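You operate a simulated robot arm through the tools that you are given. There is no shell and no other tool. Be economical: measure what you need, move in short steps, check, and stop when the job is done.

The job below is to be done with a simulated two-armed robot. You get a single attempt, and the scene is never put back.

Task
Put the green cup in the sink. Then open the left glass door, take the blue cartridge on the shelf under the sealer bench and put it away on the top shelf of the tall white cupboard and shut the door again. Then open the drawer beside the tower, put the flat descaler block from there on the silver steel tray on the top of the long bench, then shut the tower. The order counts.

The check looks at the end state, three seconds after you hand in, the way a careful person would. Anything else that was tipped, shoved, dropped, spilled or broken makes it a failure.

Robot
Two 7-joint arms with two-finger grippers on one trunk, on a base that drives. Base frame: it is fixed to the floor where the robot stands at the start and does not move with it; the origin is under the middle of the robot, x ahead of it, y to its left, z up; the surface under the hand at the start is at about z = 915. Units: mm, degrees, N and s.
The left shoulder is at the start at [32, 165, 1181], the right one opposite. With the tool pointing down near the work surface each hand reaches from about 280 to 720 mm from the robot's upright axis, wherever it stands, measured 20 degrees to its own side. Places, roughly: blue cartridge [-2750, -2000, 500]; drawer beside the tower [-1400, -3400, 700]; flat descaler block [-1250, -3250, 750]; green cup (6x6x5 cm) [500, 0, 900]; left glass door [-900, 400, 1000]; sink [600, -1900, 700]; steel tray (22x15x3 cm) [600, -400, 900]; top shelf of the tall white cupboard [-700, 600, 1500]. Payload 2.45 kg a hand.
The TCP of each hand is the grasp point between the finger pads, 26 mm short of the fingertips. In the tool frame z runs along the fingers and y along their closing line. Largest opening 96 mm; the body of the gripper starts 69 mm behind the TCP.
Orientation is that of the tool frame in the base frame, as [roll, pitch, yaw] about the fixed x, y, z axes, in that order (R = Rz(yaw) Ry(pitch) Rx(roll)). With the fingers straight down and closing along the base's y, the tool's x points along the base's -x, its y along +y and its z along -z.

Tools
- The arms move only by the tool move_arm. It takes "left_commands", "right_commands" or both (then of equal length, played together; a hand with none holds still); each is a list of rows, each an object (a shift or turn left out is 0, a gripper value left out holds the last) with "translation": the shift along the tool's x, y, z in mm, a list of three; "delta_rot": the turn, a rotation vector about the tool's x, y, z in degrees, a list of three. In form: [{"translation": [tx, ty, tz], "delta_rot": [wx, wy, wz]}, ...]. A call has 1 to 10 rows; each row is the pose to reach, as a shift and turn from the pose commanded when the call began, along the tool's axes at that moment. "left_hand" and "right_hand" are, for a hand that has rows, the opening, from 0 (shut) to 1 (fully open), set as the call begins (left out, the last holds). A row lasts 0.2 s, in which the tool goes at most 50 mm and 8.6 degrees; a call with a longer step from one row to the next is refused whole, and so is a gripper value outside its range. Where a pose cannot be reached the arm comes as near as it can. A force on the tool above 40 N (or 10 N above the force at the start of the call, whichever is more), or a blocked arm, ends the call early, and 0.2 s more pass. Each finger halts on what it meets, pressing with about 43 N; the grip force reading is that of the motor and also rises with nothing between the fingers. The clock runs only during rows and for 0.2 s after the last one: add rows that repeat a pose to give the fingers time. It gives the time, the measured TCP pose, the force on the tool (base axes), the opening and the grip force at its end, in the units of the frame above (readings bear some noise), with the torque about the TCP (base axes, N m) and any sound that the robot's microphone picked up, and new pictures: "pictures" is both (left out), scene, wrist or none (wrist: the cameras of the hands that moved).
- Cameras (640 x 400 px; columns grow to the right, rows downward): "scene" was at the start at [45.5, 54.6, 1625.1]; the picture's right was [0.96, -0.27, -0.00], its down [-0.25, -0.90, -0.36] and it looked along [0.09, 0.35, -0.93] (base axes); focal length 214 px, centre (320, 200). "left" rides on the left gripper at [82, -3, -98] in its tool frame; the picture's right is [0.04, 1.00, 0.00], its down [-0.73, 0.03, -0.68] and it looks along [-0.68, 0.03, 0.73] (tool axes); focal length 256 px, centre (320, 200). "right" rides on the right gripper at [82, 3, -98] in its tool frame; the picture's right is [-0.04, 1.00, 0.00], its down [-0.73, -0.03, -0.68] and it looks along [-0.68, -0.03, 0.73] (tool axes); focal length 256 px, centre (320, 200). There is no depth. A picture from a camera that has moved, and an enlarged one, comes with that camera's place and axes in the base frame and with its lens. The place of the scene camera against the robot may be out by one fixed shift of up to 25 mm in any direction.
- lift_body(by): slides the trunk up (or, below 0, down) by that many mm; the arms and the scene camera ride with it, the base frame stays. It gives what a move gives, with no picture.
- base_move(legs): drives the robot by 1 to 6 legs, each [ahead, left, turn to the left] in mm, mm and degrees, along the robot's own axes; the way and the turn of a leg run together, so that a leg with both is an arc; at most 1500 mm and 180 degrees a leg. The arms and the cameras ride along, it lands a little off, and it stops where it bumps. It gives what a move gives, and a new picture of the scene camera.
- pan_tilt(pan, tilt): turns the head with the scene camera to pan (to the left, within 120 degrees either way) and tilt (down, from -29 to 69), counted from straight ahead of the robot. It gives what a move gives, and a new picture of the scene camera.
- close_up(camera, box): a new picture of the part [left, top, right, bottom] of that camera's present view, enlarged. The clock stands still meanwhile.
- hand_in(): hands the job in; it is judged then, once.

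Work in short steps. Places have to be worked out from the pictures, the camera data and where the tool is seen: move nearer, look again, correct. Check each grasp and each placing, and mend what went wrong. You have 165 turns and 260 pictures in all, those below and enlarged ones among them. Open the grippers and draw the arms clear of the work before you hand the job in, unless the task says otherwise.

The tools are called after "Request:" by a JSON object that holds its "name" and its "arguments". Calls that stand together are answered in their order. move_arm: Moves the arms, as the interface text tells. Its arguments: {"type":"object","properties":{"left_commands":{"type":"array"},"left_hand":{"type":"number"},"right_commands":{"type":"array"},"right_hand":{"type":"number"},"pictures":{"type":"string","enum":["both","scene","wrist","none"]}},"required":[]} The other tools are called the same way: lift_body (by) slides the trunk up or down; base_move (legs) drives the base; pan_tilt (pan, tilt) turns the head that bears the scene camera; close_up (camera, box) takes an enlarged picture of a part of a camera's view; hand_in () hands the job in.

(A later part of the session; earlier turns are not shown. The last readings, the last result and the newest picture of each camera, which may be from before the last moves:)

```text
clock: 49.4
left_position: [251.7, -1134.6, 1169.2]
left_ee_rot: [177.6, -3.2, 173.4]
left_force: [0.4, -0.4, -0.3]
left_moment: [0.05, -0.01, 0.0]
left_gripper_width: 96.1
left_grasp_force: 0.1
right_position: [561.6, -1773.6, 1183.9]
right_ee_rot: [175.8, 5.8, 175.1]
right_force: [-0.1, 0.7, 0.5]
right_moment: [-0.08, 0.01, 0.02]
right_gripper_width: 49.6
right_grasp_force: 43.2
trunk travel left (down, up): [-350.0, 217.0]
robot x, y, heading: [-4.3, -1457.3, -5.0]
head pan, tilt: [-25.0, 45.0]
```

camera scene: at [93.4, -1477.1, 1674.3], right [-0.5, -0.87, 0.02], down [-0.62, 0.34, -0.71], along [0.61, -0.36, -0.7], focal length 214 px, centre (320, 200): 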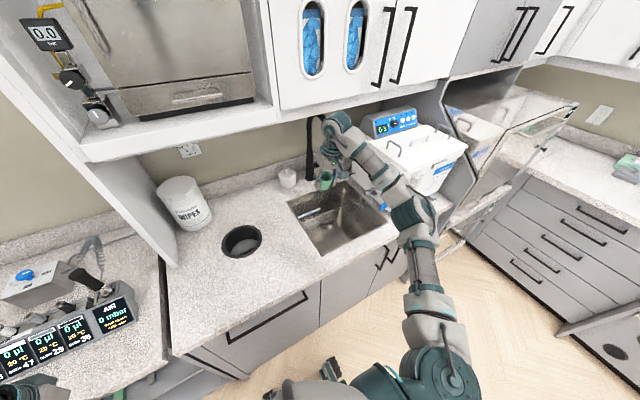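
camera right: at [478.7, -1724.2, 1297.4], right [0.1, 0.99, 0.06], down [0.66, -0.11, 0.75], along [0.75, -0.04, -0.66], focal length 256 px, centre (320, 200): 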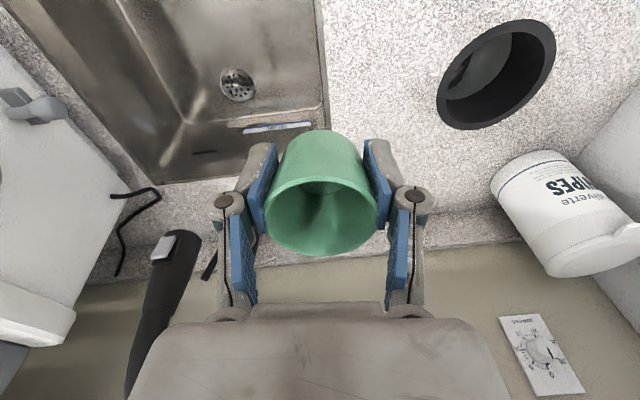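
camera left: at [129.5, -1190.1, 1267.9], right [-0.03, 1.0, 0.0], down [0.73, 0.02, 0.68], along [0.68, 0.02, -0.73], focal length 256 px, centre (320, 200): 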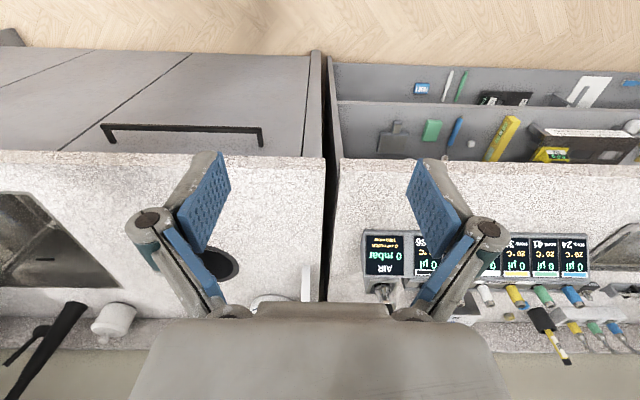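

The idle sway dies down. I straighten the tool slowly (roll +5, pitch back) in small steps.

Request:
{"name": "move_arm", "arguments": {"right_commands": [{"delta_rot": [1, 1, 0]}, {"delta_rot": [2, 2, 0]}, {"delta_rot": [3, 3.2, 0]}, {"delta_rot": [4, 4.5, 0]}, {"delta_rot": [4.8, 5.8, 0]}, {"delta_rot": [4.8, 5.8, 0]}], "pictures": "none"}}

Request:
{"name": "lift_body", "arguments": {"by": -50}}

Request:
{"name": "lift_body", "arguments": {"by": -50}}

Request:
{"name": "lift_body", "arguments": {"by": -5}}

```text
clock: 50.8
left_position: [249.2, -1161.7, 1174.1]
left_ee_rot: [176.1, -3.3, 173.4]
left_force: [0.2, 1.2, 0.2]
left_moment: [-0.04, -0.04, 0.03]
left_gripper_width: 95.9
left_grasp_force: 0.1
right_position: [558.8, -1806.2, 1179.1]
right_ee_rot: [179.4, 0.0, 174.9]
right_force: [-0.4, -1.6, 0.1]
right_moment: [0.1, 0.0, 0.03]
right_gripper_width: 49.6
right_grasp_force: 43.0
trunk travel left (down, up): [-350.0, 217.0]
robot x, y, heading: [-2.6, -1462.8, -4.7]
head pan, tilt: [-25.0, 45.0]
```

```text
clock: 51.8
left_position: [248.0, -1162.3, 1124.7]
left_ee_rot: [175.9, -3.2, 173.6]
left_force: [-0.4, 0.4, 1.0]
left_moment: [-0.04, 0.02, -0.01]
left_gripper_width: 95.9
left_grasp_force: 0.0
right_position: [557.8, -1807.4, 1129.4]
right_ee_rot: [179.2, 0.1, 174.9]
right_force: [0.4, -1.5, -0.2]
right_moment: [0.05, 0.02, 0.01]
right_gripper_width: 49.5
right_grasp_force: 43.0
trunk travel left (down, up): [-300.0, 267.0]
robot x, y, heading: [-1.7, -1461.3, -4.8]
head pan, tilt: [-25.0, 45.0]
```

```text
clock: 52.7
left_position: [245.3, -1163.5, 1074.6]
left_ee_rot: [176.0, -3.2, 173.6]
left_force: [0.2, 1.4, -0.7]
left_moment: [-0.03, 0.0, 0.0]
left_gripper_width: 96.1
left_grasp_force: 0.0
right_position: [558.8, -1807.4, 1079.5]
right_ee_rot: [179.2, 0.1, 175.1]
right_force: [0.1, -0.5, -0.1]
right_moment: [0.11, -0.05, 0.03]
right_gripper_width: 49.8
right_grasp_force: 42.6
trunk travel left (down, up): [-250.0, 317.0]
robot x, y, heading: [-2.5, -1462.8, -4.6]
head pan, tilt: [-25.0, 45.0]
```

```text
clock: 53.2
left_position: [251.2, -1130.5, 1062.6]
left_ee_rot: [177.6, -3.2, 173.5]
left_force: [-0.1, -0.7, 0.3]
left_moment: [0.04, -0.03, 0.02]
left_gripper_width: 95.8
left_grasp_force: 0.1
right_position: [561.7, -1771.0, 1082.7]
right_ee_rot: [-179.3, 0.1, 175.4]
right_force: [0.1, 1.3, 0.3]
right_moment: [-0.08, 0.02, -0.01]
right_gripper_width: 49.5
right_grasp_force: 43.2
trunk travel left (down, up): [-245.0, 322.0]
robot x, y, heading: [-4.3, -1457.3, -4.7]
head pan, tilt: [-25.0, 45.0]
```

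The hand is upright around [560, −1790] with ±18 mm sway. I descend into the sink to z≈790 and look.

Request:
{"name": "move_arm", "arguments": {"right_commands": [{"translation": [-2, -5, 30]}, {"translation": [-5, -10, 70]}, {"translation": [-10, -15, 110]}, {"translation": [-15, -20, 150]}, {"translation": [-20, -20, 190]}, {"translation": [-20, -20, 230]}, {"translation": [-20, -20, 265]}, {"translation": [-20, -20, 290]}], "pictures": "both"}}

```text
clock: 55.0
left_position: [250.7, -1138.0, 1063.4]
left_ee_rot: [177.3, -3.3, 173.5]
left_force: [0.7, 0.2, 0.4]
left_moment: [0.04, 0.0, -0.05]
left_gripper_width: 96.3
left_grasp_force: 0.1
right_position: [578.9, -1801.1, 787.0]
right_ee_rot: [-179.7, -0.1, 175.2]
right_force: [0.1, 0.1, 0.4]
right_moment: [-0.01, 0.01, 0.0]
right_gripper_width: 49.7
right_grasp_force: 43.5
trunk travel left (down, up): [-245.0, 322.0]
robot x, y, heading: [-4.5, -1460.4, -4.9]
head pan, tilt: [-25.0, 45.0]
camera scene: at [157.6, -1493.9, 1547.5], right [-0.5, -0.87, 0.01], down [-0.62, 0.34, -0.71], along [0.61, -0.36, -0.71], focal length 214 px, centre (320, 200)
camera right: at [496.1, -1790.0, 884.7], right [0.12, 0.99, -0.01], down [0.73, -0.09, 0.68], along [0.67, -0.09, -0.73], focal length 256 px, centre (320, 200)
```

scene: 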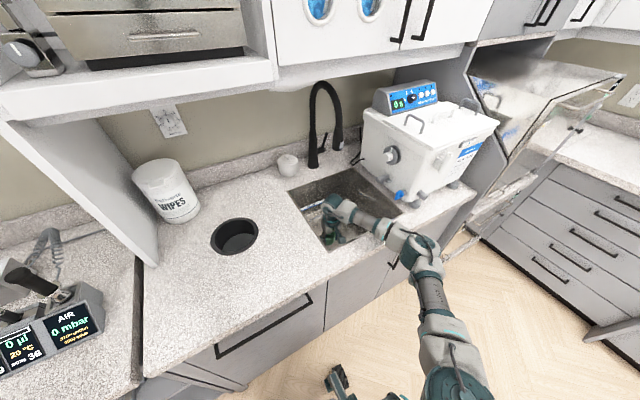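
right: 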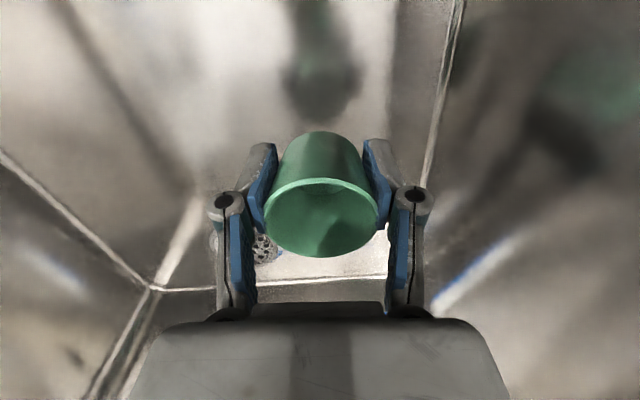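

The hand is inside the sink and the sway is gone; the floor works out at z≈705. I descend until contact around z≈741.

Request:
{"name": "move_arm", "arguments": {"right_commands": [{"translation": [0, 0, 12]}, {"translation": [0, 0, 24]}, {"translation": [0, 0, 34]}, {"translation": [0, 0, 40]}, {"translation": [0, 0, 44]}, {"translation": [0, 0, 48]}, {"translation": [0, 0, 48]}], "pictures": "wrist"}}

```text
clock: 56.6
left_position: [249.6, -1138.5, 1063.6]
left_ee_rot: [177.2, -3.3, 173.5]
left_force: [-0.7, 1.1, 0.3]
left_moment: [-0.03, -0.01, 0.0]
left_gripper_width: 96.2
left_grasp_force: 0.1
right_position: [579.5, -1805.2, 741.4]
right_ee_rot: [-179.8, 0.0, 175.2]
right_force: [-1.1, -0.4, 0.5]
right_moment: [-0.05, 0.0, 0.03]
right_gripper_width: 49.4
right_grasp_force: 42.6
trunk travel left (down, up): [-245.0, 322.0]
robot x, y, heading: [-2.1, -1453.0, -4.8]
head pan, tilt: [-25.0, 45.0]
camera right: at [497.1, -1793.3, 839.3], right [0.12, 0.99, -0.01], down [0.73, -0.09, 0.68], along [0.67, -0.09, -0.73], focal length 256 px, centre (320, 200)
```

right: 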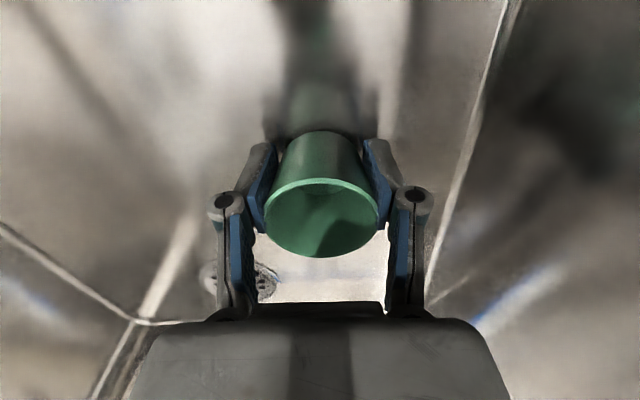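

No contact force yet; I continue down in small steps.

Request:
{"name": "move_arm", "arguments": {"right_commands": [{"translation": [0, 0, 4]}, {"translation": [0, 0, 8]}, {"translation": [0, 0, 12]}, {"translation": [0, 0, 15]}, {"translation": [0, 0, 18]}], "pictures": "wrist"}}

```text
clock: 57.7
left_position: [246.9, -1147.6, 1066.3]
left_ee_rot: [176.9, -3.1, 173.5]
left_force: [0.3, 0.4, 1.1]
left_moment: [-0.02, 0.03, -0.01]
left_gripper_width: 95.8
left_grasp_force: 0.1
right_position: [580.6, -1811.8, 731.1]
right_ee_rot: [180.0, 0.8, 174.9]
right_force: [-10.0, 4.0, 21.0]
right_moment: [0.07, 0.26, 0.0]
right_gripper_width: 49.7
right_grasp_force: 43.8
trunk travel left (down, up): [-245.0, 322.0]
robot x, y, heading: [-5.9, -1457.9, -4.7]
head pan, tilt: [-25.0, 45.0]
stopped in row 5 (right hand): the force on the tool passed its limit at 43 N (the readings are from after the stop); the commanded pose is now the measured one
camera right: at [496.2, -1800.6, 828.9], right [0.13, 0.99, 0.0], down [0.72, -0.09, 0.69], along [0.68, -0.09, -0.73], focal length 256 px, centre (320, 200)
```

right: 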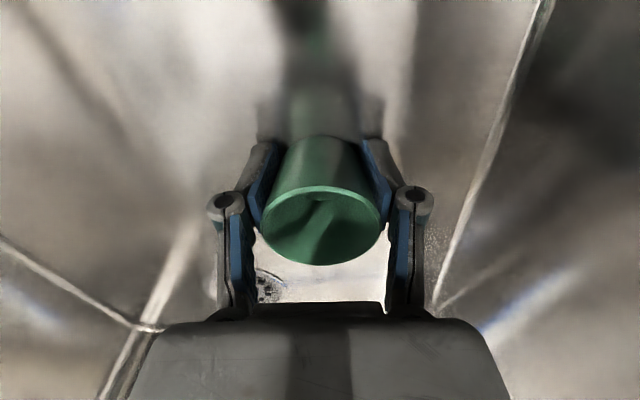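

The cup is on the sink floor (21 N up). I relax upward a few mm and open the fingers partly, then fully raise.

Request:
{"name": "move_arm", "arguments": {"right_commands": [{"translation": [0, 0, -2]}, {"translation": [0, 0, -3]}, {"translation": [0, 0, -3]}], "pictures": "none"}}

Request:
{"name": "move_arm", "arguments": {"right_commands": [{}, {}, {}, {}], "right_hand": 0.85, "pictures": "wrist"}}

```text
clock: 58.5
left_position: [248.4, -1145.4, 1066.2]
left_ee_rot: [176.9, -3.2, 173.5]
left_force: [-0.1, -0.5, -0.8]
left_moment: [-0.02, -0.02, -0.02]
left_gripper_width: 96.0
left_grasp_force: 0.0
right_position: [580.1, -1812.8, 731.5]
right_ee_rot: [-179.9, 0.5, 174.9]
right_force: [0.0, 3.6, 9.5]
right_moment: [0.09, -0.04, 0.03]
right_gripper_width: 49.1
right_grasp_force: 43.0
trunk travel left (down, up): [-245.0, 322.0]
robot x, y, heading: [-3.5, -1459.2, -4.7]
head pan, tilt: [-25.0, 45.0]
```

```text
clock: 59.5
left_position: [249.4, -1146.6, 1067.4]
left_ee_rot: [176.9, -3.2, 173.5]
left_force: [-0.8, 0.1, -0.2]
left_moment: [0.01, 0.01, 0.01]
left_gripper_width: 96.1
left_grasp_force: 0.0
right_position: [580.2, -1812.5, 730.6]
right_ee_rot: [-179.9, 0.5, 174.9]
right_force: [0.8, -0.1, 0.2]
right_moment: [-0.01, 0.0, 0.0]
right_gripper_width: 81.5
right_grasp_force: 0.1
trunk travel left (down, up): [-245.0, 322.0]
robot x, y, heading: [-3.1, -1456.7, -4.8]
head pan, tilt: [-25.0, 45.0]
camera right: at [497.2, -1801.5, 828.8], right [0.13, 0.99, 0.0], down [0.72, -0.09, 0.68], along [0.68, -0.09, -0.73], focal length 256 px, centre (320, 200)
```

right: 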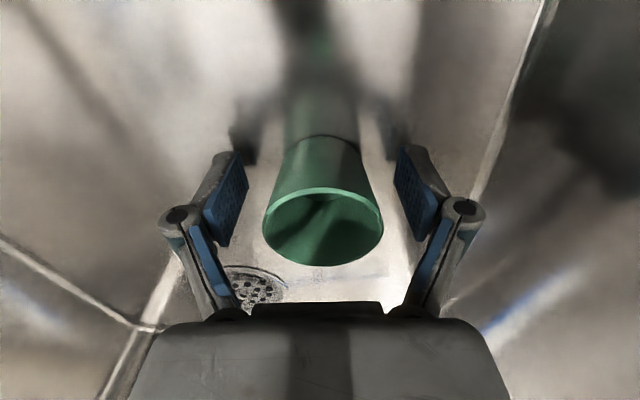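

The cup stands upright on the sink floor. I raise the hand straight up and then draw it back.

Request:
{"name": "move_arm", "arguments": {"right_commands": [{"translation": [0, 0, -20]}, {"translation": [0, 0, -60]}, {"translation": [0, 0, -105]}, {"translation": [0, 0, -150]}, {"translation": [0, 0, -195]}, {"translation": [0, 0, -240]}, {"translation": [0, 0, -285]}, {"translation": [0, 0, -330]}, {"translation": [0, 0, -360]}], "pictures": "none"}}

Request:
{"name": "move_arm", "arguments": {"right_commands": [{"translation": [30, 5, 0]}, {"translation": [70, 10, 0]}, {"translation": [110, 20, 0]}, {"translation": [150, 40, 0]}, {"translation": [190, 60, 0]}, {"translation": [230, 80, 0]}, {"translation": [260, 100, 0]}, {"translation": [280, 110, 0]}], "pictures": "scene"}}

```text
clock: 61.5
left_position: [250.2, -1145.6, 1065.5]
left_ee_rot: [176.9, -3.2, 173.5]
left_force: [-0.3, 0.0, -0.2]
left_moment: [0.02, -0.01, 0.01]
left_gripper_width: 96.0
left_grasp_force: 0.0
right_position: [577.7, -1814.1, 1090.1]
right_ee_rot: [-179.9, 0.3, 175.0]
right_force: [0.4, 0.0, -1.0]
right_moment: [0.01, -0.01, -0.02]
right_gripper_width: 81.5
right_grasp_force: 0.0
trunk travel left (down, up): [-245.0, 322.0]
robot x, y, heading: [-0.3, -1458.0, -5.0]
head pan, tilt: [-25.0, 45.0]
```

```text
clock: 63.3
left_position: [249.2, -1146.8, 1065.6]
left_ee_rot: [176.9, -3.1, 173.5]
left_force: [-0.2, -0.6, 0.6]
left_moment: [0.01, 0.03, 0.02]
left_gripper_width: 96.0
left_grasp_force: 0.0
right_position: [308.3, -1678.6, 1091.3]
right_ee_rot: [-179.9, 0.5, 174.7]
right_force: [1.0, -0.6, 0.6]
right_moment: [0.01, -0.05, -0.04]
right_gripper_width: 81.5
right_grasp_force: 0.1
trunk travel left (down, up): [-245.0, 322.0]
robot x, y, heading: [-3.3, -1457.3, -5.0]
head pan, tilt: [-25.0, 45.0]
camera scene: at [154.7, -1508.3, 1547.5], right [-0.5, -0.87, 0.0], down [-0.61, 0.35, -0.71], along [0.61, -0.35, -0.71], focal length 214 px, centre (320, 200)
```

scene: 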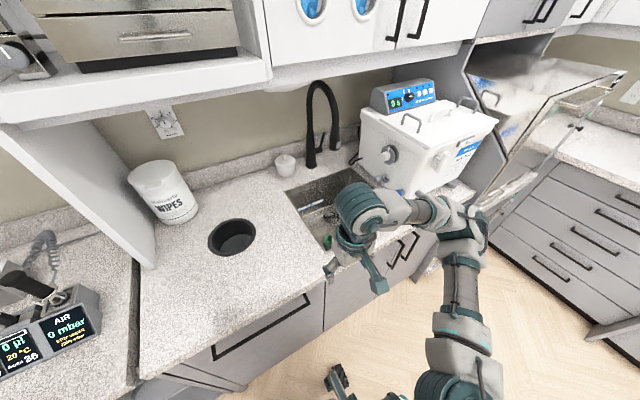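

Cup done; sway stays small with the trunk low. I back off from the bench and look toward the cupboard and the rest of the room.

Request:
{"name": "base_move", "arguments": {"legs": [[-450, 0, 0], [0, 500, 0], [-300, 300, 95]]}}

Request:
{"name": "pan_tilt", "arguments": {"pan": 0, "tilt": 20}}

Request:
{"name": "pan_tilt", "arguments": {"pan": 100, "tilt": 20}}

```text
clock: 72.6
left_position: [-1121.2, -706.9, 1065.7]
left_ee_rot: [177.1, -3.1, -90.4]
left_force: [0.6, 0.5, -0.8]
left_moment: [-0.03, 0.0, 0.0]
left_gripper_width: 96.0
left_grasp_force: 0.0
right_position: [-598.0, -590.4, 1091.3]
right_ee_rot: [-179.7, 0.5, -89.0]
right_force: [-1.1, -0.5, -0.2]
right_moment: [-0.02, -0.01, 0.01]
right_gripper_width: 81.5
right_grasp_force: 0.0
trunk travel left (down, up): [-245.0, 322.0]
robot x, y, heading: [-777.1, -924.9, 91.1]
head pan, tilt: [-25.0, 45.0]
cut short: leg 3
camera scene: at [-742.0, -786.7, 1547.7], right [0.92, -0.4, 0.01], down [-0.28, -0.65, -0.71], along [0.29, 0.65, -0.71], focal length 214 px, centre (320, 200)
```

scene: 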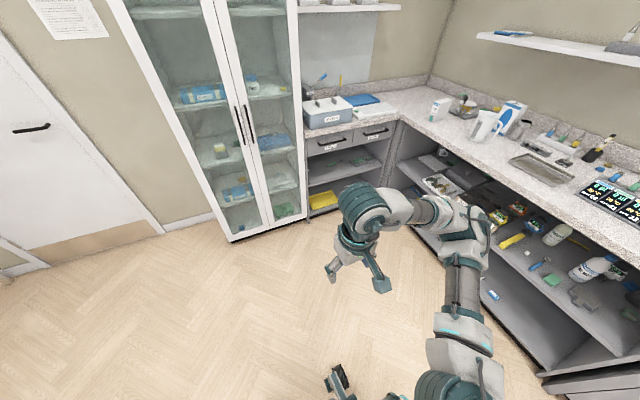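

```text
clock: 73.5
left_position: [-1114.6, -708.2, 1067.1]
left_ee_rot: [176.8, -3.0, -90.4]
left_force: [0.4, -0.5, 0.4]
left_moment: [-0.01, 0.05, 0.0]
left_gripper_width: 95.9
left_grasp_force: 0.0
right_position: [-591.4, -592.7, 1091.1]
right_ee_rot: [180.0, 0.7, -89.0]
right_force: [0.1, 0.4, 0.4]
right_moment: [0.01, -0.02, 0.04]
right_gripper_width: 81.6
right_grasp_force: 0.1
trunk travel left (down, up): [-245.0, 322.0]
robot x, y, heading: [-779.1, -922.7, 91.1]
head pan, tilt: [0.0, 20.0]
camera scene: at [-773.5, -768.1, 1586.0], right [1.0, 0.02, 0.01], down [0.01, -0.34, -0.94], along [-0.02, 0.94, -0.35], focal length 214 px, centre (320, 200)
```

scene: 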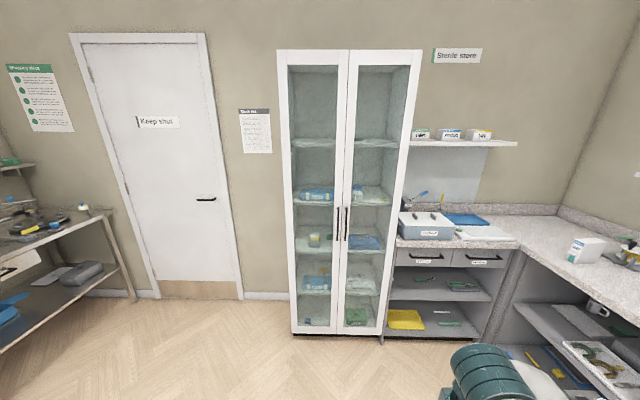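

```text
clock: 75.2
left_position: [-1113.9, -709.3, 1067.9]
left_ee_rot: [176.7, -3.1, -90.4]
left_force: [0.0, 0.4, 0.6]
left_moment: [0.05, 0.05, -0.01]
left_gripper_width: 96.2
left_grasp_force: 0.1
right_position: [-589.5, -591.8, 1091.3]
right_ee_rot: [179.9, 0.6, -88.8]
right_force: [0.2, 0.1, 0.0]
right_moment: [-0.02, 0.04, 0.0]
right_gripper_width: 81.5
right_grasp_force: 0.1
trunk travel left (down, up): [-245.0, 322.0]
robot x, y, heading: [-778.4, -927.9, 91.2]
head pan, tilt: [100.0, 20.0]
camera scene: at [-859.2, -879.1, 1585.9], right [-0.19, 0.98, 0.0], down [0.34, 0.06, -0.94], along [-0.92, -0.18, -0.35], focal length 214 px, centre (320, 200)
```

scene: 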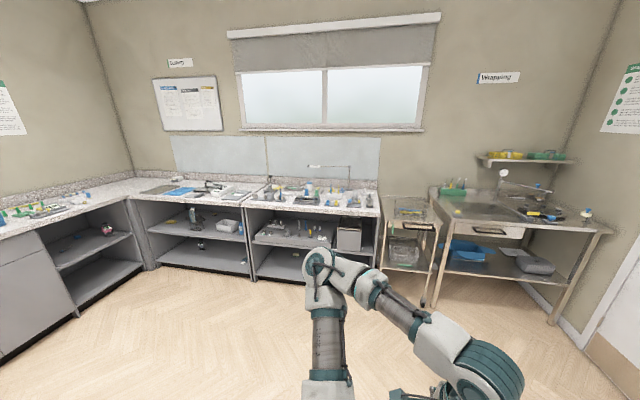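

Cupboard front lies at y≈400, left door from x≈−1000 to −670, its handle near [−697, 370, 900–1120]. I drive in front of it and start turning the left hand to point forward.

Request:
{"name": "base_move", "arguments": {"legs": [[580, -110, -1.2]]}}

Request:
{"name": "move_arm", "arguments": {"left_commands": [{"delta_rot": [0, -8, 0]}, {"delta_rot": [0, -16, 0]}, {"delta_rot": [0, -24, 0]}, {"delta_rot": [0, -32, 0]}, {"delta_rot": [0, -40, 0]}, {"delta_rot": [0, -48, 0]}, {"delta_rot": [0, -56, 0]}, {"delta_rot": [0, -64, 0]}, {"delta_rot": [0, -72, 0]}, {"delta_rot": [0, -80, 0]}], "left_hand": 0.7, "pictures": "none"}}

Request:
{"name": "pan_tilt", "arguments": {"pan": 0, "tilt": 25}}

```text
clock: 78.6
left_position: [-1009.0, -115.4, 1067.4]
left_ee_rot: [176.7, -3.2, -91.5]
left_force: [0.8, 0.4, -0.2]
left_moment: [-0.04, 0.0, 0.03]
left_gripper_width: 96.1
left_grasp_force: 0.1
right_position: [-482.8, -8.6, 1090.9]
right_ee_rot: [180.0, 0.6, -89.9]
right_force: [-0.7, -0.7, -0.3]
right_moment: [-0.02, -0.01, 0.03]
right_gripper_width: 81.4
right_grasp_force: 0.0
trunk travel left (down, up): [-245.0, 322.0]
robot x, y, heading: [-676.8, -335.4, 90.0]
head pan, tilt: [100.0, 20.0]
camera scene: at [-755.1, -290.7, 1586.0], right [-0.18, 0.98, 0.0], down [0.34, 0.06, -0.94], along [-0.92, -0.17, -0.35], focal length 214 px, centre (320, 200)
```

scene: 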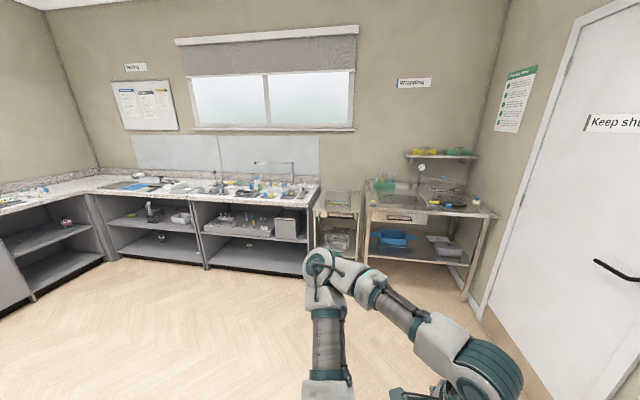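

```text
clock: 80.8
left_position: [-1142.9, -137.6, 1132.8]
left_ee_rot: [165.2, 76.6, -106.2]
left_force: [-0.1, -0.5, -0.2]
left_moment: [-0.02, 0.01, -0.04]
left_gripper_width: 67.4
left_grasp_force: 0.1
left hand out of reach, approached as far as the arm can: row 2, 3, 4, 5, 6, 7, 8, 9, 10
right_position: [-478.6, -9.6, 1091.5]
right_ee_rot: [179.8, 0.7, -89.9]
right_force: [0.3, 0.3, -0.4]
right_moment: [-0.02, 0.01, 0.0]
right_gripper_width: 81.3
right_grasp_force: 0.1
trunk travel left (down, up): [-245.0, 322.0]
robot x, y, heading: [-672.5, -341.7, 90.2]
head pan, tilt: [100.0, 20.0]
```

```text
clock: 82.5
left_position: [-1144.7, -138.4, 1133.5]
left_ee_rot: [165.5, 76.5, -105.8]
left_force: [-0.2, 0.8, 0.3]
left_moment: [-0.01, 0.01, -0.01]
left_gripper_width: 67.2
left_grasp_force: 0.0
right_position: [-478.3, -10.4, 1091.5]
right_ee_rot: [179.8, 0.6, -89.9]
right_force: [-0.5, -0.8, -0.5]
right_moment: [0.0, -0.03, -0.01]
right_gripper_width: 81.8
right_grasp_force: 0.1
trunk travel left (down, up): [-245.0, 322.0]
robot x, y, heading: [-678.2, -335.8, 90.2]
head pan, tilt: [0.0, 25.0]
camera scene: at [-658.7, -183.2, 1578.1], right [1.0, 0.0, 0.0], down [0.0, -0.42, -0.91], along [0.0, 0.91, -0.42], focal length 214 px, centre (320, 200)
```

scene: 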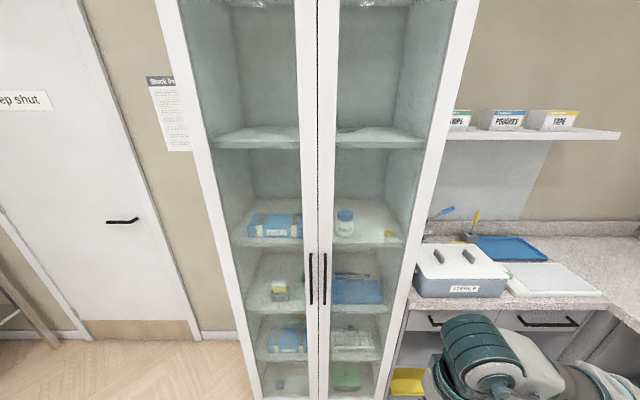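

Left handle is at about [−690, 370], z 903–1135. The left hand now points forward with 13° downward tilt; I move it towards the handle while levelling it.

Request:
{"name": "move_arm", "arguments": {"left_commands": [{"translation": [0, -33, 30], "delta_rot": [0, -2, 0]}, {"translation": [0, -66, 60], "delta_rot": [0, -4, 0]}, {"translation": [0, -99, 90], "delta_rot": [0, -6, 0]}, {"translation": [0, -132, 120], "delta_rot": [0, -8, 0]}, {"translation": [0, -165, 150], "delta_rot": [0, -10, 0]}, {"translation": [0, -198, 180], "delta_rot": [0, -12, 0]}, {"translation": [0, -231, 205], "delta_rot": [0, -13, 0]}, {"translation": [0, -264, 225], "delta_rot": [0, -13, 0]}, {"translation": [0, -300, 240], "delta_rot": [0, -13, 0]}, {"translation": [0, -335, 250], "delta_rot": [0, -13, 0]}], "pictures": "both"}}

```text
clock: 84.8
left_position: [-776.6, 147.7, 1044.6]
left_ee_rot: [89.3, 86.6, 177.7]
left_force: [0.6, -0.4, 0.0]
left_moment: [0.03, -0.01, -0.02]
left_gripper_width: 67.4
left_grasp_force: 0.1
left hand out of reach, approached as far as the arm can: row 1, 2, 3, 4, 5, 6, 7, 8, 9, 10
right_position: [-477.1, -9.1, 1091.3]
right_ee_rot: [179.7, 0.6, -89.9]
right_force: [-0.7, 1.1, -0.4]
right_moment: [-0.03, 0.01, 0.01]
right_gripper_width: 81.6
right_grasp_force: 0.1
trunk travel left (down, up): [-245.0, 322.0]
robot x, y, heading: [-680.1, -335.4, 90.2]
head pan, tilt: [0.0, 25.0]
camera scene: at [-654.5, -179.2, 1577.7], right [1.0, 0.0, 0.0], down [0.0, -0.43, -0.9], along [0.0, 0.9, -0.43], focal length 214 px, centre (320, 200)
camera left: at [-782.3, 50.5, 962.2], right [-1.0, 0.03, 0.02], down [0.0, -0.68, 0.73], along [0.03, 0.73, 0.68], focal length 256 px, centre (320, 200)
```

scene: 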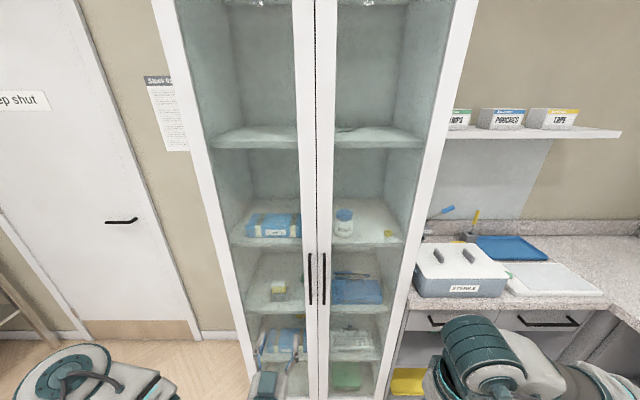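
left: 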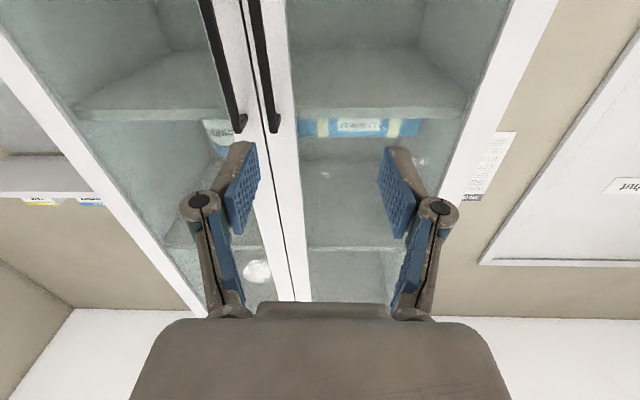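

Wrist view: left handle bar at x≈−705, right one at ≈−662, so I narrow the opening to 40 mm and go to a pre-grasp at [−705, 270, 1020].

Request:
{"name": "move_arm", "arguments": {"left_commands": [{"translation": [6, -20, 20]}, {"translation": [12, -40, 45]}, {"translation": [18, -55, 70]}, {"translation": [25, -68, 95]}, {"translation": [25, -68, 118]}, {"translation": [25, -68, 118]}], "left_hand": 0.42, "pictures": "wrist"}}

```text
clock: 86.2
left_position: [-712.4, 260.2, 1016.6]
left_ee_rot: [89.2, 86.4, 177.5]
left_force: [-0.4, -0.2, 0.0]
left_moment: [-0.02, 0.01, -0.01]
left_gripper_width: 40.5
left_grasp_force: 0.1
right_position: [-476.7, -11.1, 1091.3]
right_ee_rot: [179.8, 0.7, -89.9]
right_force: [-0.1, 0.3, 0.6]
right_moment: [0.01, 0.0, 0.02]
right_gripper_width: 81.5
right_grasp_force: 0.0
trunk travel left (down, up): [-245.0, 322.0]
robot x, y, heading: [-676.2, -337.2, 90.1]
head pan, tilt: [0.0, 25.0]
camera left: at [-717.0, 162.2, 935.3], right [-1.0, 0.03, 0.02], down [0.0, -0.68, 0.73], along [0.03, 0.73, 0.68], focal length 256 px, centre (320, 200)
```

left: 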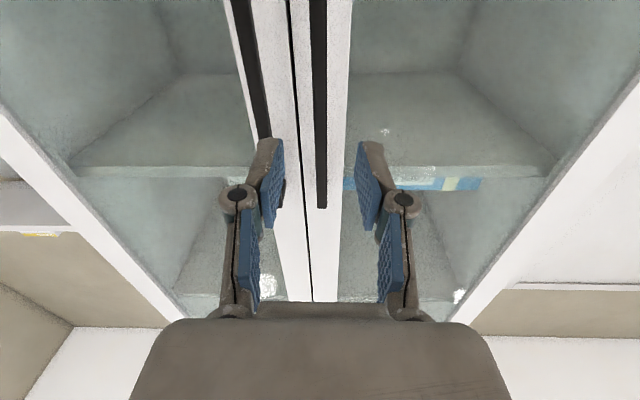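

The bar sits at about [−711, 350], centred between the fingers. I advance 82 mm and close.

Request:
{"name": "move_arm", "arguments": {"left_commands": [{"translation": [0, 0, 25]}, {"translation": [0, 0, 50]}, {"translation": [0, 0, 70]}, {"translation": [0, 0, 82]}, {"translation": [0, 0, 82]}], "pictures": "wrist"}}

Request:
{"name": "move_arm", "arguments": {"left_commands": [{}, {}, {}], "left_hand": 0, "pictures": "wrist"}}

```text
clock: 87.3
left_position: [-708.4, 340.0, 1017.6]
left_ee_rot: [89.7, 86.5, 178.1]
left_force: [-0.2, 0.6, 0.8]
left_moment: [0.01, 0.01, -0.01]
left_gripper_width: 40.2
left_grasp_force: 0.0
right_position: [-477.3, -10.4, 1092.0]
right_ee_rot: [179.7, 0.7, -89.8]
right_force: [1.0, -0.6, 0.4]
right_moment: [0.02, -0.01, 0.03]
right_gripper_width: 81.6
right_grasp_force: 0.1
trunk travel left (down, up): [-245.0, 322.0]
robot x, y, heading: [-675.9, -338.1, 90.0]
head pan, tilt: [0.0, 25.0]
camera left: at [-713.9, 242.7, 935.8], right [-1.0, 0.03, 0.02], down [0.0, -0.68, 0.73], along [0.03, 0.73, 0.68], focal length 256 px, centre (320, 200)
```

left: 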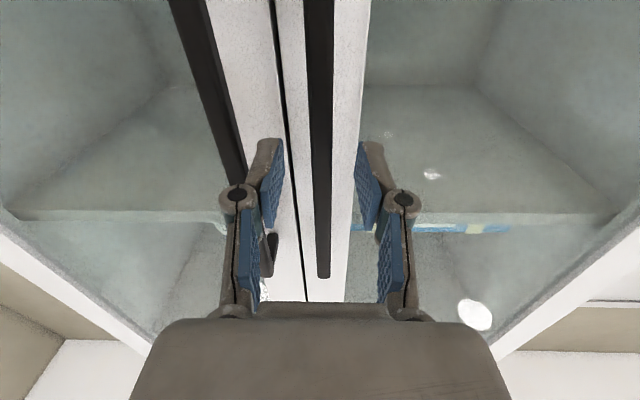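

```text
clock: 88.2
left_position: [-710.0, 341.0, 1018.1]
left_ee_rot: [90.0, 86.6, 178.3]
left_force: [-3.6, -0.4, 0.6]
left_moment: [-0.12, -1.01, 0.47]
left_gripper_width: 11.8
left_grasp_force: 39.1
right_position: [-478.6, -10.5, 1091.4]
right_ee_rot: [179.8, 0.6, -89.9]
right_force: [0.0, 0.2, 0.7]
right_moment: [-0.01, -0.01, 0.04]
right_gripper_width: 81.6
right_grasp_force: 0.1
trunk travel left (down, up): [-245.0, 322.0]
robot x, y, heading: [-677.5, -335.9, 90.5]
head pan, tilt: [0.0, 25.0]
camera left: at [-715.0, 242.7, 935.8], right [-1.0, 0.03, 0.02], down [0.0, -0.68, 0.73], along [0.03, 0.73, 0.68], focal length 256 px, centre (320, 200)
```

left: 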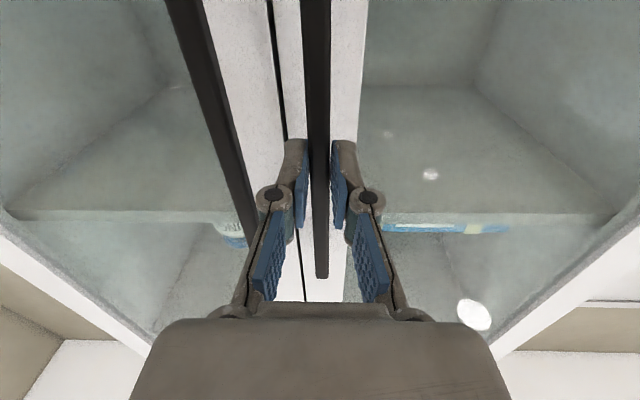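

The handle is gripped (11.8 mm). I pull along the arc around the hinge at about [−1000, 400], turning the hand with the door to 25° first.

Request:
{"name": "move_arm", "arguments": {"left_commands": [{"translation": [0, 6, -25], "delta_rot": [5, 0, 0]}, {"translation": [0, 15, -50], "delta_rot": [10, 0, 0]}, {"translation": [0, 25, -73], "delta_rot": [15, 0, 0]}, {"translation": [0, 38, -96], "delta_rot": [20, 0, 0]}, {"translation": [0, 52, -117], "delta_rot": [25, 0, 0]}, {"translation": [0, 52, -117], "delta_rot": [25, 0, 0]}], "pictures": "both"}}

```text
clock: 89.5
left_position: [-759.6, 226.1, 1018.6]
left_ee_rot: [119.9, 86.4, -177.2]
left_force: [13.0, -10.8, -22.4]
left_moment: [0.06, -1.04, 0.22]
left_gripper_width: 12.0
left_grasp_force: 38.8
right_position: [-475.1, -10.0, 1089.9]
right_ee_rot: [179.5, 0.5, -90.0]
right_force: [-0.4, -0.3, 0.5]
right_moment: [0.02, 0.03, -0.01]
right_gripper_width: 81.8
right_grasp_force: 0.1
trunk travel left (down, up): [-245.0, 322.0]
robot x, y, heading: [-671.8, -337.1, 90.0]
head pan, tilt: [0.0, 25.0]
camera scene: at [-650.7, -178.1, 1577.2], right [1.0, 0.0, 0.0], down [0.0, -0.43, -0.9], along [0.0, 0.9, -0.43], focal length 214 px, centre (320, 200)
camera left: at [-805.5, 136.1, 940.0], right [-0.89, 0.45, 0.01], down [-0.29, -0.59, 0.76], along [0.35, 0.67, 0.66], focal length 256 px, centre (320, 200)
```

scene: 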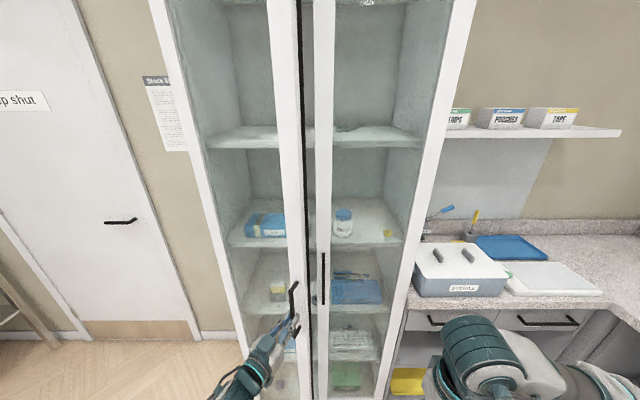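
left: 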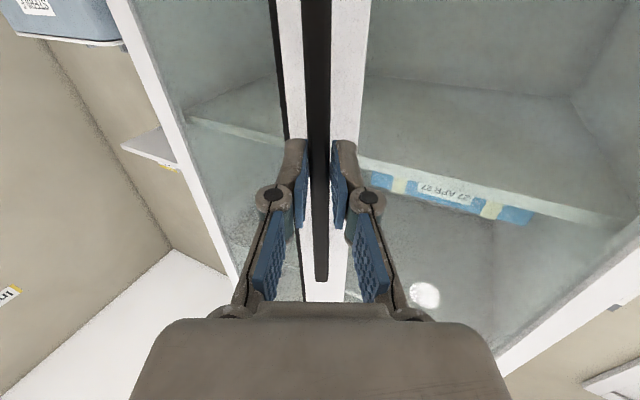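

The door follows well (~25°). I continue the arc to about 50°.

Request:
{"name": "move_arm", "arguments": {"left_commands": [{"translation": [0, 5, -25], "delta_rot": [5, 0, 0]}, {"translation": [0, 12, -50], "delta_rot": [10, 0, 0]}, {"translation": [0, 21, -74], "delta_rot": [15, 0, 0]}, {"translation": [0, 32, -97], "delta_rot": [20, 0, 0]}, {"translation": [0, 45, -119], "delta_rot": [25, 0, 0]}, {"translation": [0, 45, -119], "delta_rot": [25, 0, 0]}], "pictures": "both"}}

```text
clock: 90.1
left_position: [-788.1, 187.3, 1018.2]
left_ee_rot: [132.0, 86.9, -172.6]
left_force: [13.7, -14.1, -11.2]
left_moment: [-1.6, -0.07, 0.1]
left_gripper_width: 11.8
left_grasp_force: 38.5
right_position: [-484.0, -16.4, 1094.3]
right_ee_rot: [-179.8, 1.1, -89.9]
right_force: [-0.6, 0.5, -1.1]
right_moment: [0.0, -0.01, -0.02]
right_gripper_width: 81.6
right_grasp_force: 0.1
trunk travel left (down, up): [-245.0, 322.0]
robot x, y, heading: [-677.4, -336.4, 90.2]
head pan, tilt: [0.0, 25.0]
stopped in row 2 (left hand): the force on the tool passed its limit at 42 N (the readings are from after the stop); the commanded pose is now the measured one
camera scene: at [-658.0, -182.9, 1578.3], right [1.0, 0.0, 0.0], down [0.0, -0.42, -0.91], along [0.0, 0.91, -0.42], focal length 214 px, centre (320, 200)
camera left: at [-846.0, 105.2, 941.1], right [-0.82, 0.57, 0.0], down [-0.37, -0.54, 0.76], along [0.43, 0.62, 0.65], focal length 256 px, centre (320, 200)
```

scene: 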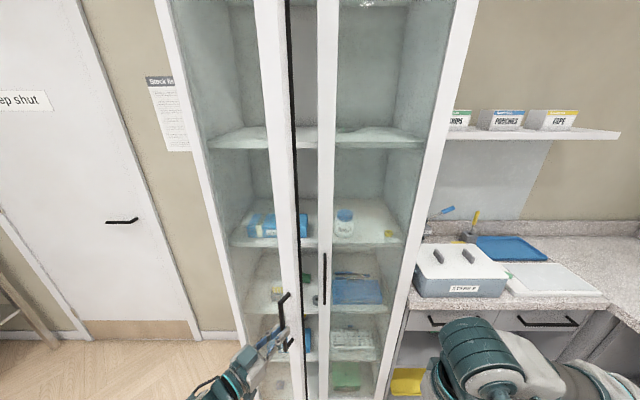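
left: 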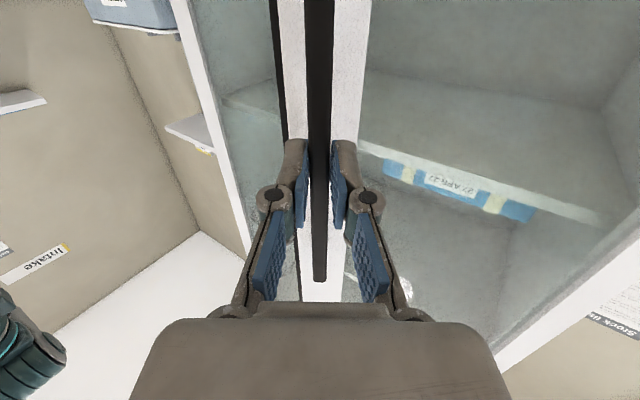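

The force limit stopped it at ~34°, wide enough to push from inside. I release the handle and retreat along the tool.

Request:
{"name": "move_arm", "arguments": {"left_commands": [{"translation": [0, 0, 0]}, {"translation": [0, 0, 0]}, {"translation": [0, 0, -20]}, {"translation": [0, 0, -50]}, {"translation": [0, 0, -85]}, {"translation": [0, 0, -110]}, {"translation": [0, 0, -110]}], "left_hand": 0.42, "pictures": "both"}}

```text
clock: 91.7
left_position: [-853.3, 133.2, 1018.5]
left_ee_rot: [124.5, 86.6, -179.7]
left_force: [0.3, 0.7, 0.4]
left_moment: [-0.02, -0.05, -0.03]
left_gripper_width: 40.4
left_grasp_force: 0.0
left hand out of reach, approached as far as the arm can: row 5, 6, 7
right_position: [-481.5, -13.4, 1093.5]
right_ee_rot: [-180.0, 1.0, -90.0]
right_force: [-0.1, -0.2, -0.6]
right_moment: [0.01, -0.03, 0.01]
right_gripper_width: 81.6
right_grasp_force: 0.1
trunk travel left (down, up): [-245.0, 322.0]
robot x, y, heading: [-675.7, -337.0, 89.8]
head pan, tilt: [0.0, 25.0]
camera scene: at [-657.5, -180.5, 1577.8], right [1.0, 0.0, 0.0], down [0.0, -0.43, -0.9], along [0.0, 0.9, -0.43], focal length 214 px, centre (320, 200)
camera left: at [-912.4, 50.8, 940.3], right [-0.82, 0.56, 0.01], down [-0.37, -0.54, 0.76], along [0.43, 0.62, 0.65], focal length 256 px, centre (320, 200)
```

scene: 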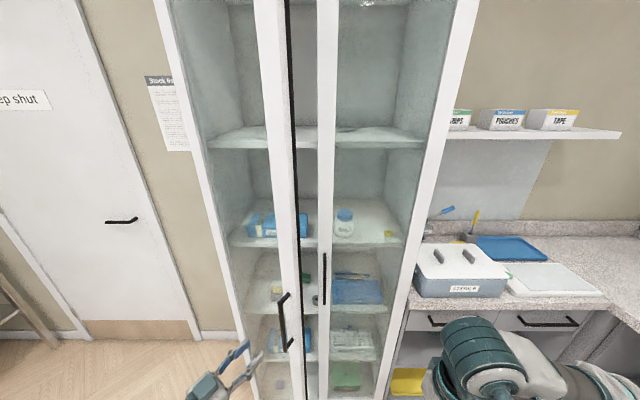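
left: 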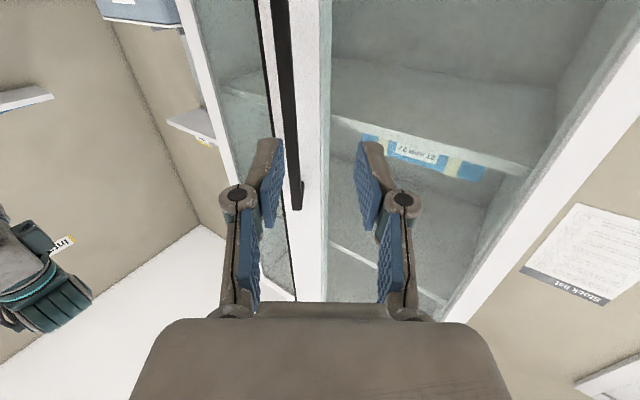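

I close the fingers and go around the door edge: first to about [−680, 105], turning the hand back to point straight at the cupboard.

Request:
{"name": "move_arm", "arguments": {"left_commands": [{"translation": [0, -20, 0], "delta_rot": [-2, 0, 0]}, {"translation": [0, -50, 20], "delta_rot": [-8, 0, 0]}, {"translation": [0, -90, 40], "delta_rot": [-14, 0, 0]}, {"translation": [0, -120, 60], "delta_rot": [-20, 0, 0]}, {"translation": [0, -152, 76], "delta_rot": [-26, 0, 0]}, {"translation": [0, -156, 76], "delta_rot": [-30, 0, 0]}, {"translation": [0, -156, 76], "delta_rot": [-30, 0, 0]}], "left_hand": 0, "pictures": "wrist"}}

```text
clock: 93.3
left_position: [-683.1, 108.0, 1008.7]
left_ee_rot: [95.2, 86.9, -179.2]
left_force: [-1.0, -0.3, 0.2]
left_moment: [-0.01, 0.0, -0.01]
left_gripper_width: 0.0
left_grasp_force: 27.7
left hand out of reach, approached as far as the arm can: row 1, 2, 3, 4
right_position: [-481.0, -15.0, 1092.6]
right_ee_rot: [180.0, 0.9, -89.8]
right_force: [1.1, 0.4, 0.0]
right_moment: [0.02, 0.0, -0.02]
right_gripper_width: 81.4
right_grasp_force: 0.0
trunk travel left (down, up): [-245.0, 322.0]
robot x, y, heading: [-675.0, -335.7, 90.1]
head pan, tilt: [0.0, 25.0]
camera left: at [-693.7, 10.7, 927.3], right [-1.0, 0.08, 0.02], down [-0.04, -0.67, 0.74], along [0.07, 0.73, 0.68], focal length 256 px, centre (320, 200)
```

left: 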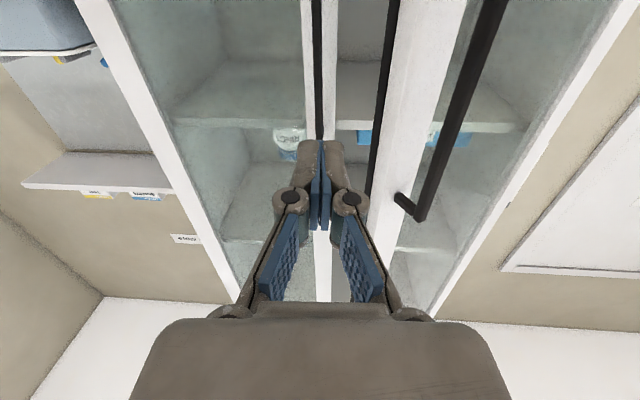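

The gap beside the door edge is clear. I slide the closed fingers in at x≈−655 up to y≈275.

Request:
{"name": "move_arm", "arguments": {"left_commands": [{"translation": [0, -15, 15]}, {"translation": [0, -18, 55]}, {"translation": [0, -18, 100]}, {"translation": [0, -18, 140]}, {"translation": [0, -18, 165]}, {"translation": [0, -18, 165]}], "pictures": "wrist"}}

```text
clock: 94.7
left_position: [-658.4, 272.4, 1001.6]
left_ee_rot: [94.8, 85.5, -179.0]
left_force: [0.0, -0.4, 0.1]
left_moment: [0.02, -0.02, 0.04]
left_gripper_width: 0.0
left_grasp_force: 28.1
right_position: [-480.4, -14.3, 1092.7]
right_ee_rot: [180.0, 0.8, -89.9]
right_force: [-0.6, -0.8, -0.1]
right_moment: [0.03, 0.03, 0.01]
right_gripper_width: 81.8
right_grasp_force: 0.0
trunk travel left (down, up): [-245.0, 322.0]
robot x, y, heading: [-677.8, -336.9, 90.1]
head pan, tilt: [0.0, 25.0]
camera left: at [-668.4, 174.5, 920.0], right [-1.0, 0.07, 0.04], down [-0.02, -0.67, 0.74], along [0.08, 0.74, 0.67], focal length 256 px, centre (320, 200)
```

left: 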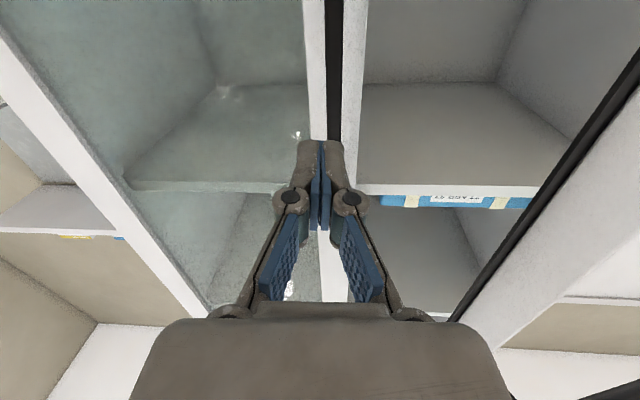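

Fingers are inside past the door's edge. I sweep them to the left along the door's arc to push it open.

Request:
{"name": "move_arm", "arguments": {"left_commands": [{"translation": [0, 42, -3]}, {"translation": [0, 85, -9]}, {"translation": [0, 125, -20]}, {"translation": [0, 160, -44]}, {"translation": [0, 195, -68]}, {"translation": [0, 230, -90]}, {"translation": [0, 268, -108]}, {"translation": [0, 305, -122]}, {"translation": [0, 330, -129]}], "pictures": "both"}}

```text
clock: 95.3
left_position: [-708.9, 262.1, 1016.1]
left_ee_rot: [90.9, 87.2, 175.0]
left_force: [-0.5, 0.8, 0.0]
left_moment: [0.0, 0.05, -0.04]
left_gripper_width: 0.0
left_grasp_force: 28.7
right_position: [-480.4, -18.6, 1094.3]
right_ee_rot: [179.9, 1.1, -90.1]
right_force: [-0.1, 0.5, -0.5]
right_moment: [-0.01, 0.01, -0.01]
right_gripper_width: 81.8
right_grasp_force: 0.2
trunk travel left (down, up): [-245.0, 322.0]
robot x, y, heading: [-674.7, -336.3, 90.3]
head pan, tilt: [0.0, 25.0]
stopped in row 2 (left hand): the force on the tool passed its limit at 70 N (the readings are from after the stop); the commanded pose is now the measured one
camera scene: at [-649.3, -181.3, 1578.0], right [1.0, 0.0, 0.0], down [0.0, -0.43, -0.91], along [0.0, 0.91, -0.43], focal length 214 px, centre (320, 200)
camera left: at [-720.6, 165.5, 933.3], right [-0.99, 0.1, 0.01], down [-0.06, -0.68, 0.73], along [0.08, 0.73, 0.68], focal length 256 px, centre (320, 200)
```

scene: 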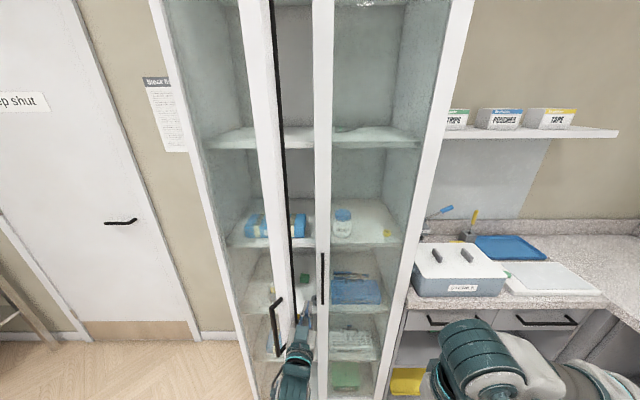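
left: 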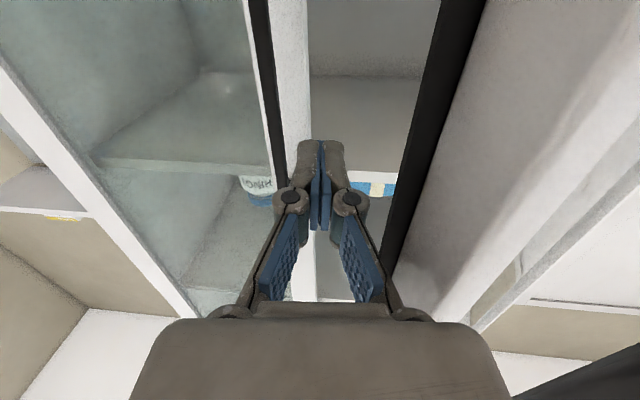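

An impact at the door's edge ended the call, but the door moved on freely. I sweep on more slowly.

Request:
{"name": "move_arm", "arguments": {"left_commands": [{"translation": [0, 12, -6]}, {"translation": [0, 26, -14]}, {"translation": [0, 42, -24]}, {"translation": [0, 60, -34]}, {"translation": [0, 78, -44]}, {"translation": [0, 96, -54]}, {"translation": [0, 116, -64]}, {"translation": [0, 136, -74]}, {"translation": [0, 156, -82]}, {"translation": [0, 176, -90]}], "pictures": "both"}}

```text
clock: 95.8
left_position: [-722.1, 252.4, 1014.4]
left_ee_rot: [96.5, 87.4, 179.7]
left_force: [14.6, -10.0, 0.6]
left_moment: [-0.08, 0.05, 1.11]
left_gripper_width: 0.0
left_grasp_force: 28.6
right_position: [-480.3, -21.9, 1096.0]
right_ee_rot: [-180.0, 1.1, -90.0]
right_force: [0.0, -0.2, -0.3]
right_moment: [-0.07, -0.03, 0.0]
right_gripper_width: 81.5
right_grasp_force: 0.0
trunk travel left (down, up): [-245.0, 322.0]
robot x, y, heading: [-678.4, -332.0, 90.1]
head pan, tilt: [0.0, 25.0]
stopped in row 2 (left hand): the force on the tool passed its limit at 45 N (the readings are from after the stop); the commanded pose is now the measured one
camera scene: at [-644.2, -180.2, 1577.8], right [1.0, 0.0, -0.01], down [-0.01, -0.43, -0.9], along [0.0, 0.9, -0.43], focal length 214 px, centre (320, 200)
camera left: at [-734.6, 155.3, 933.7], right [-0.99, 0.12, 0.0], down [-0.08, -0.67, 0.74], along [0.09, 0.73, 0.68], focal length 256 px, centre (320, 200)
```

scene: 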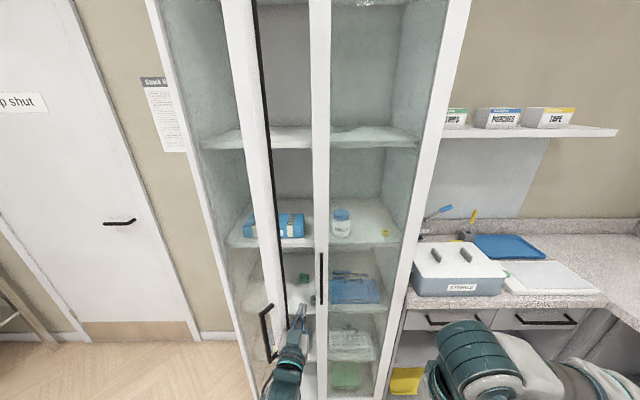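
left: 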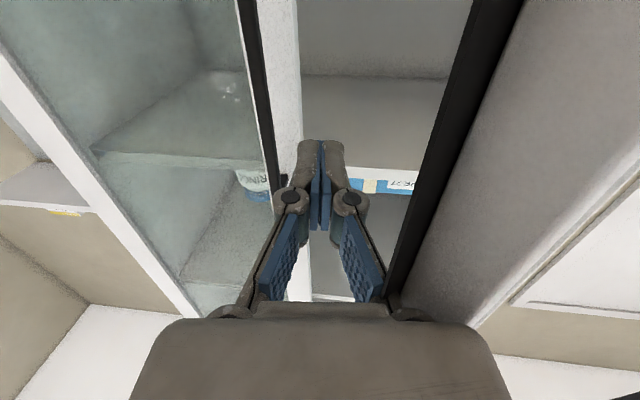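

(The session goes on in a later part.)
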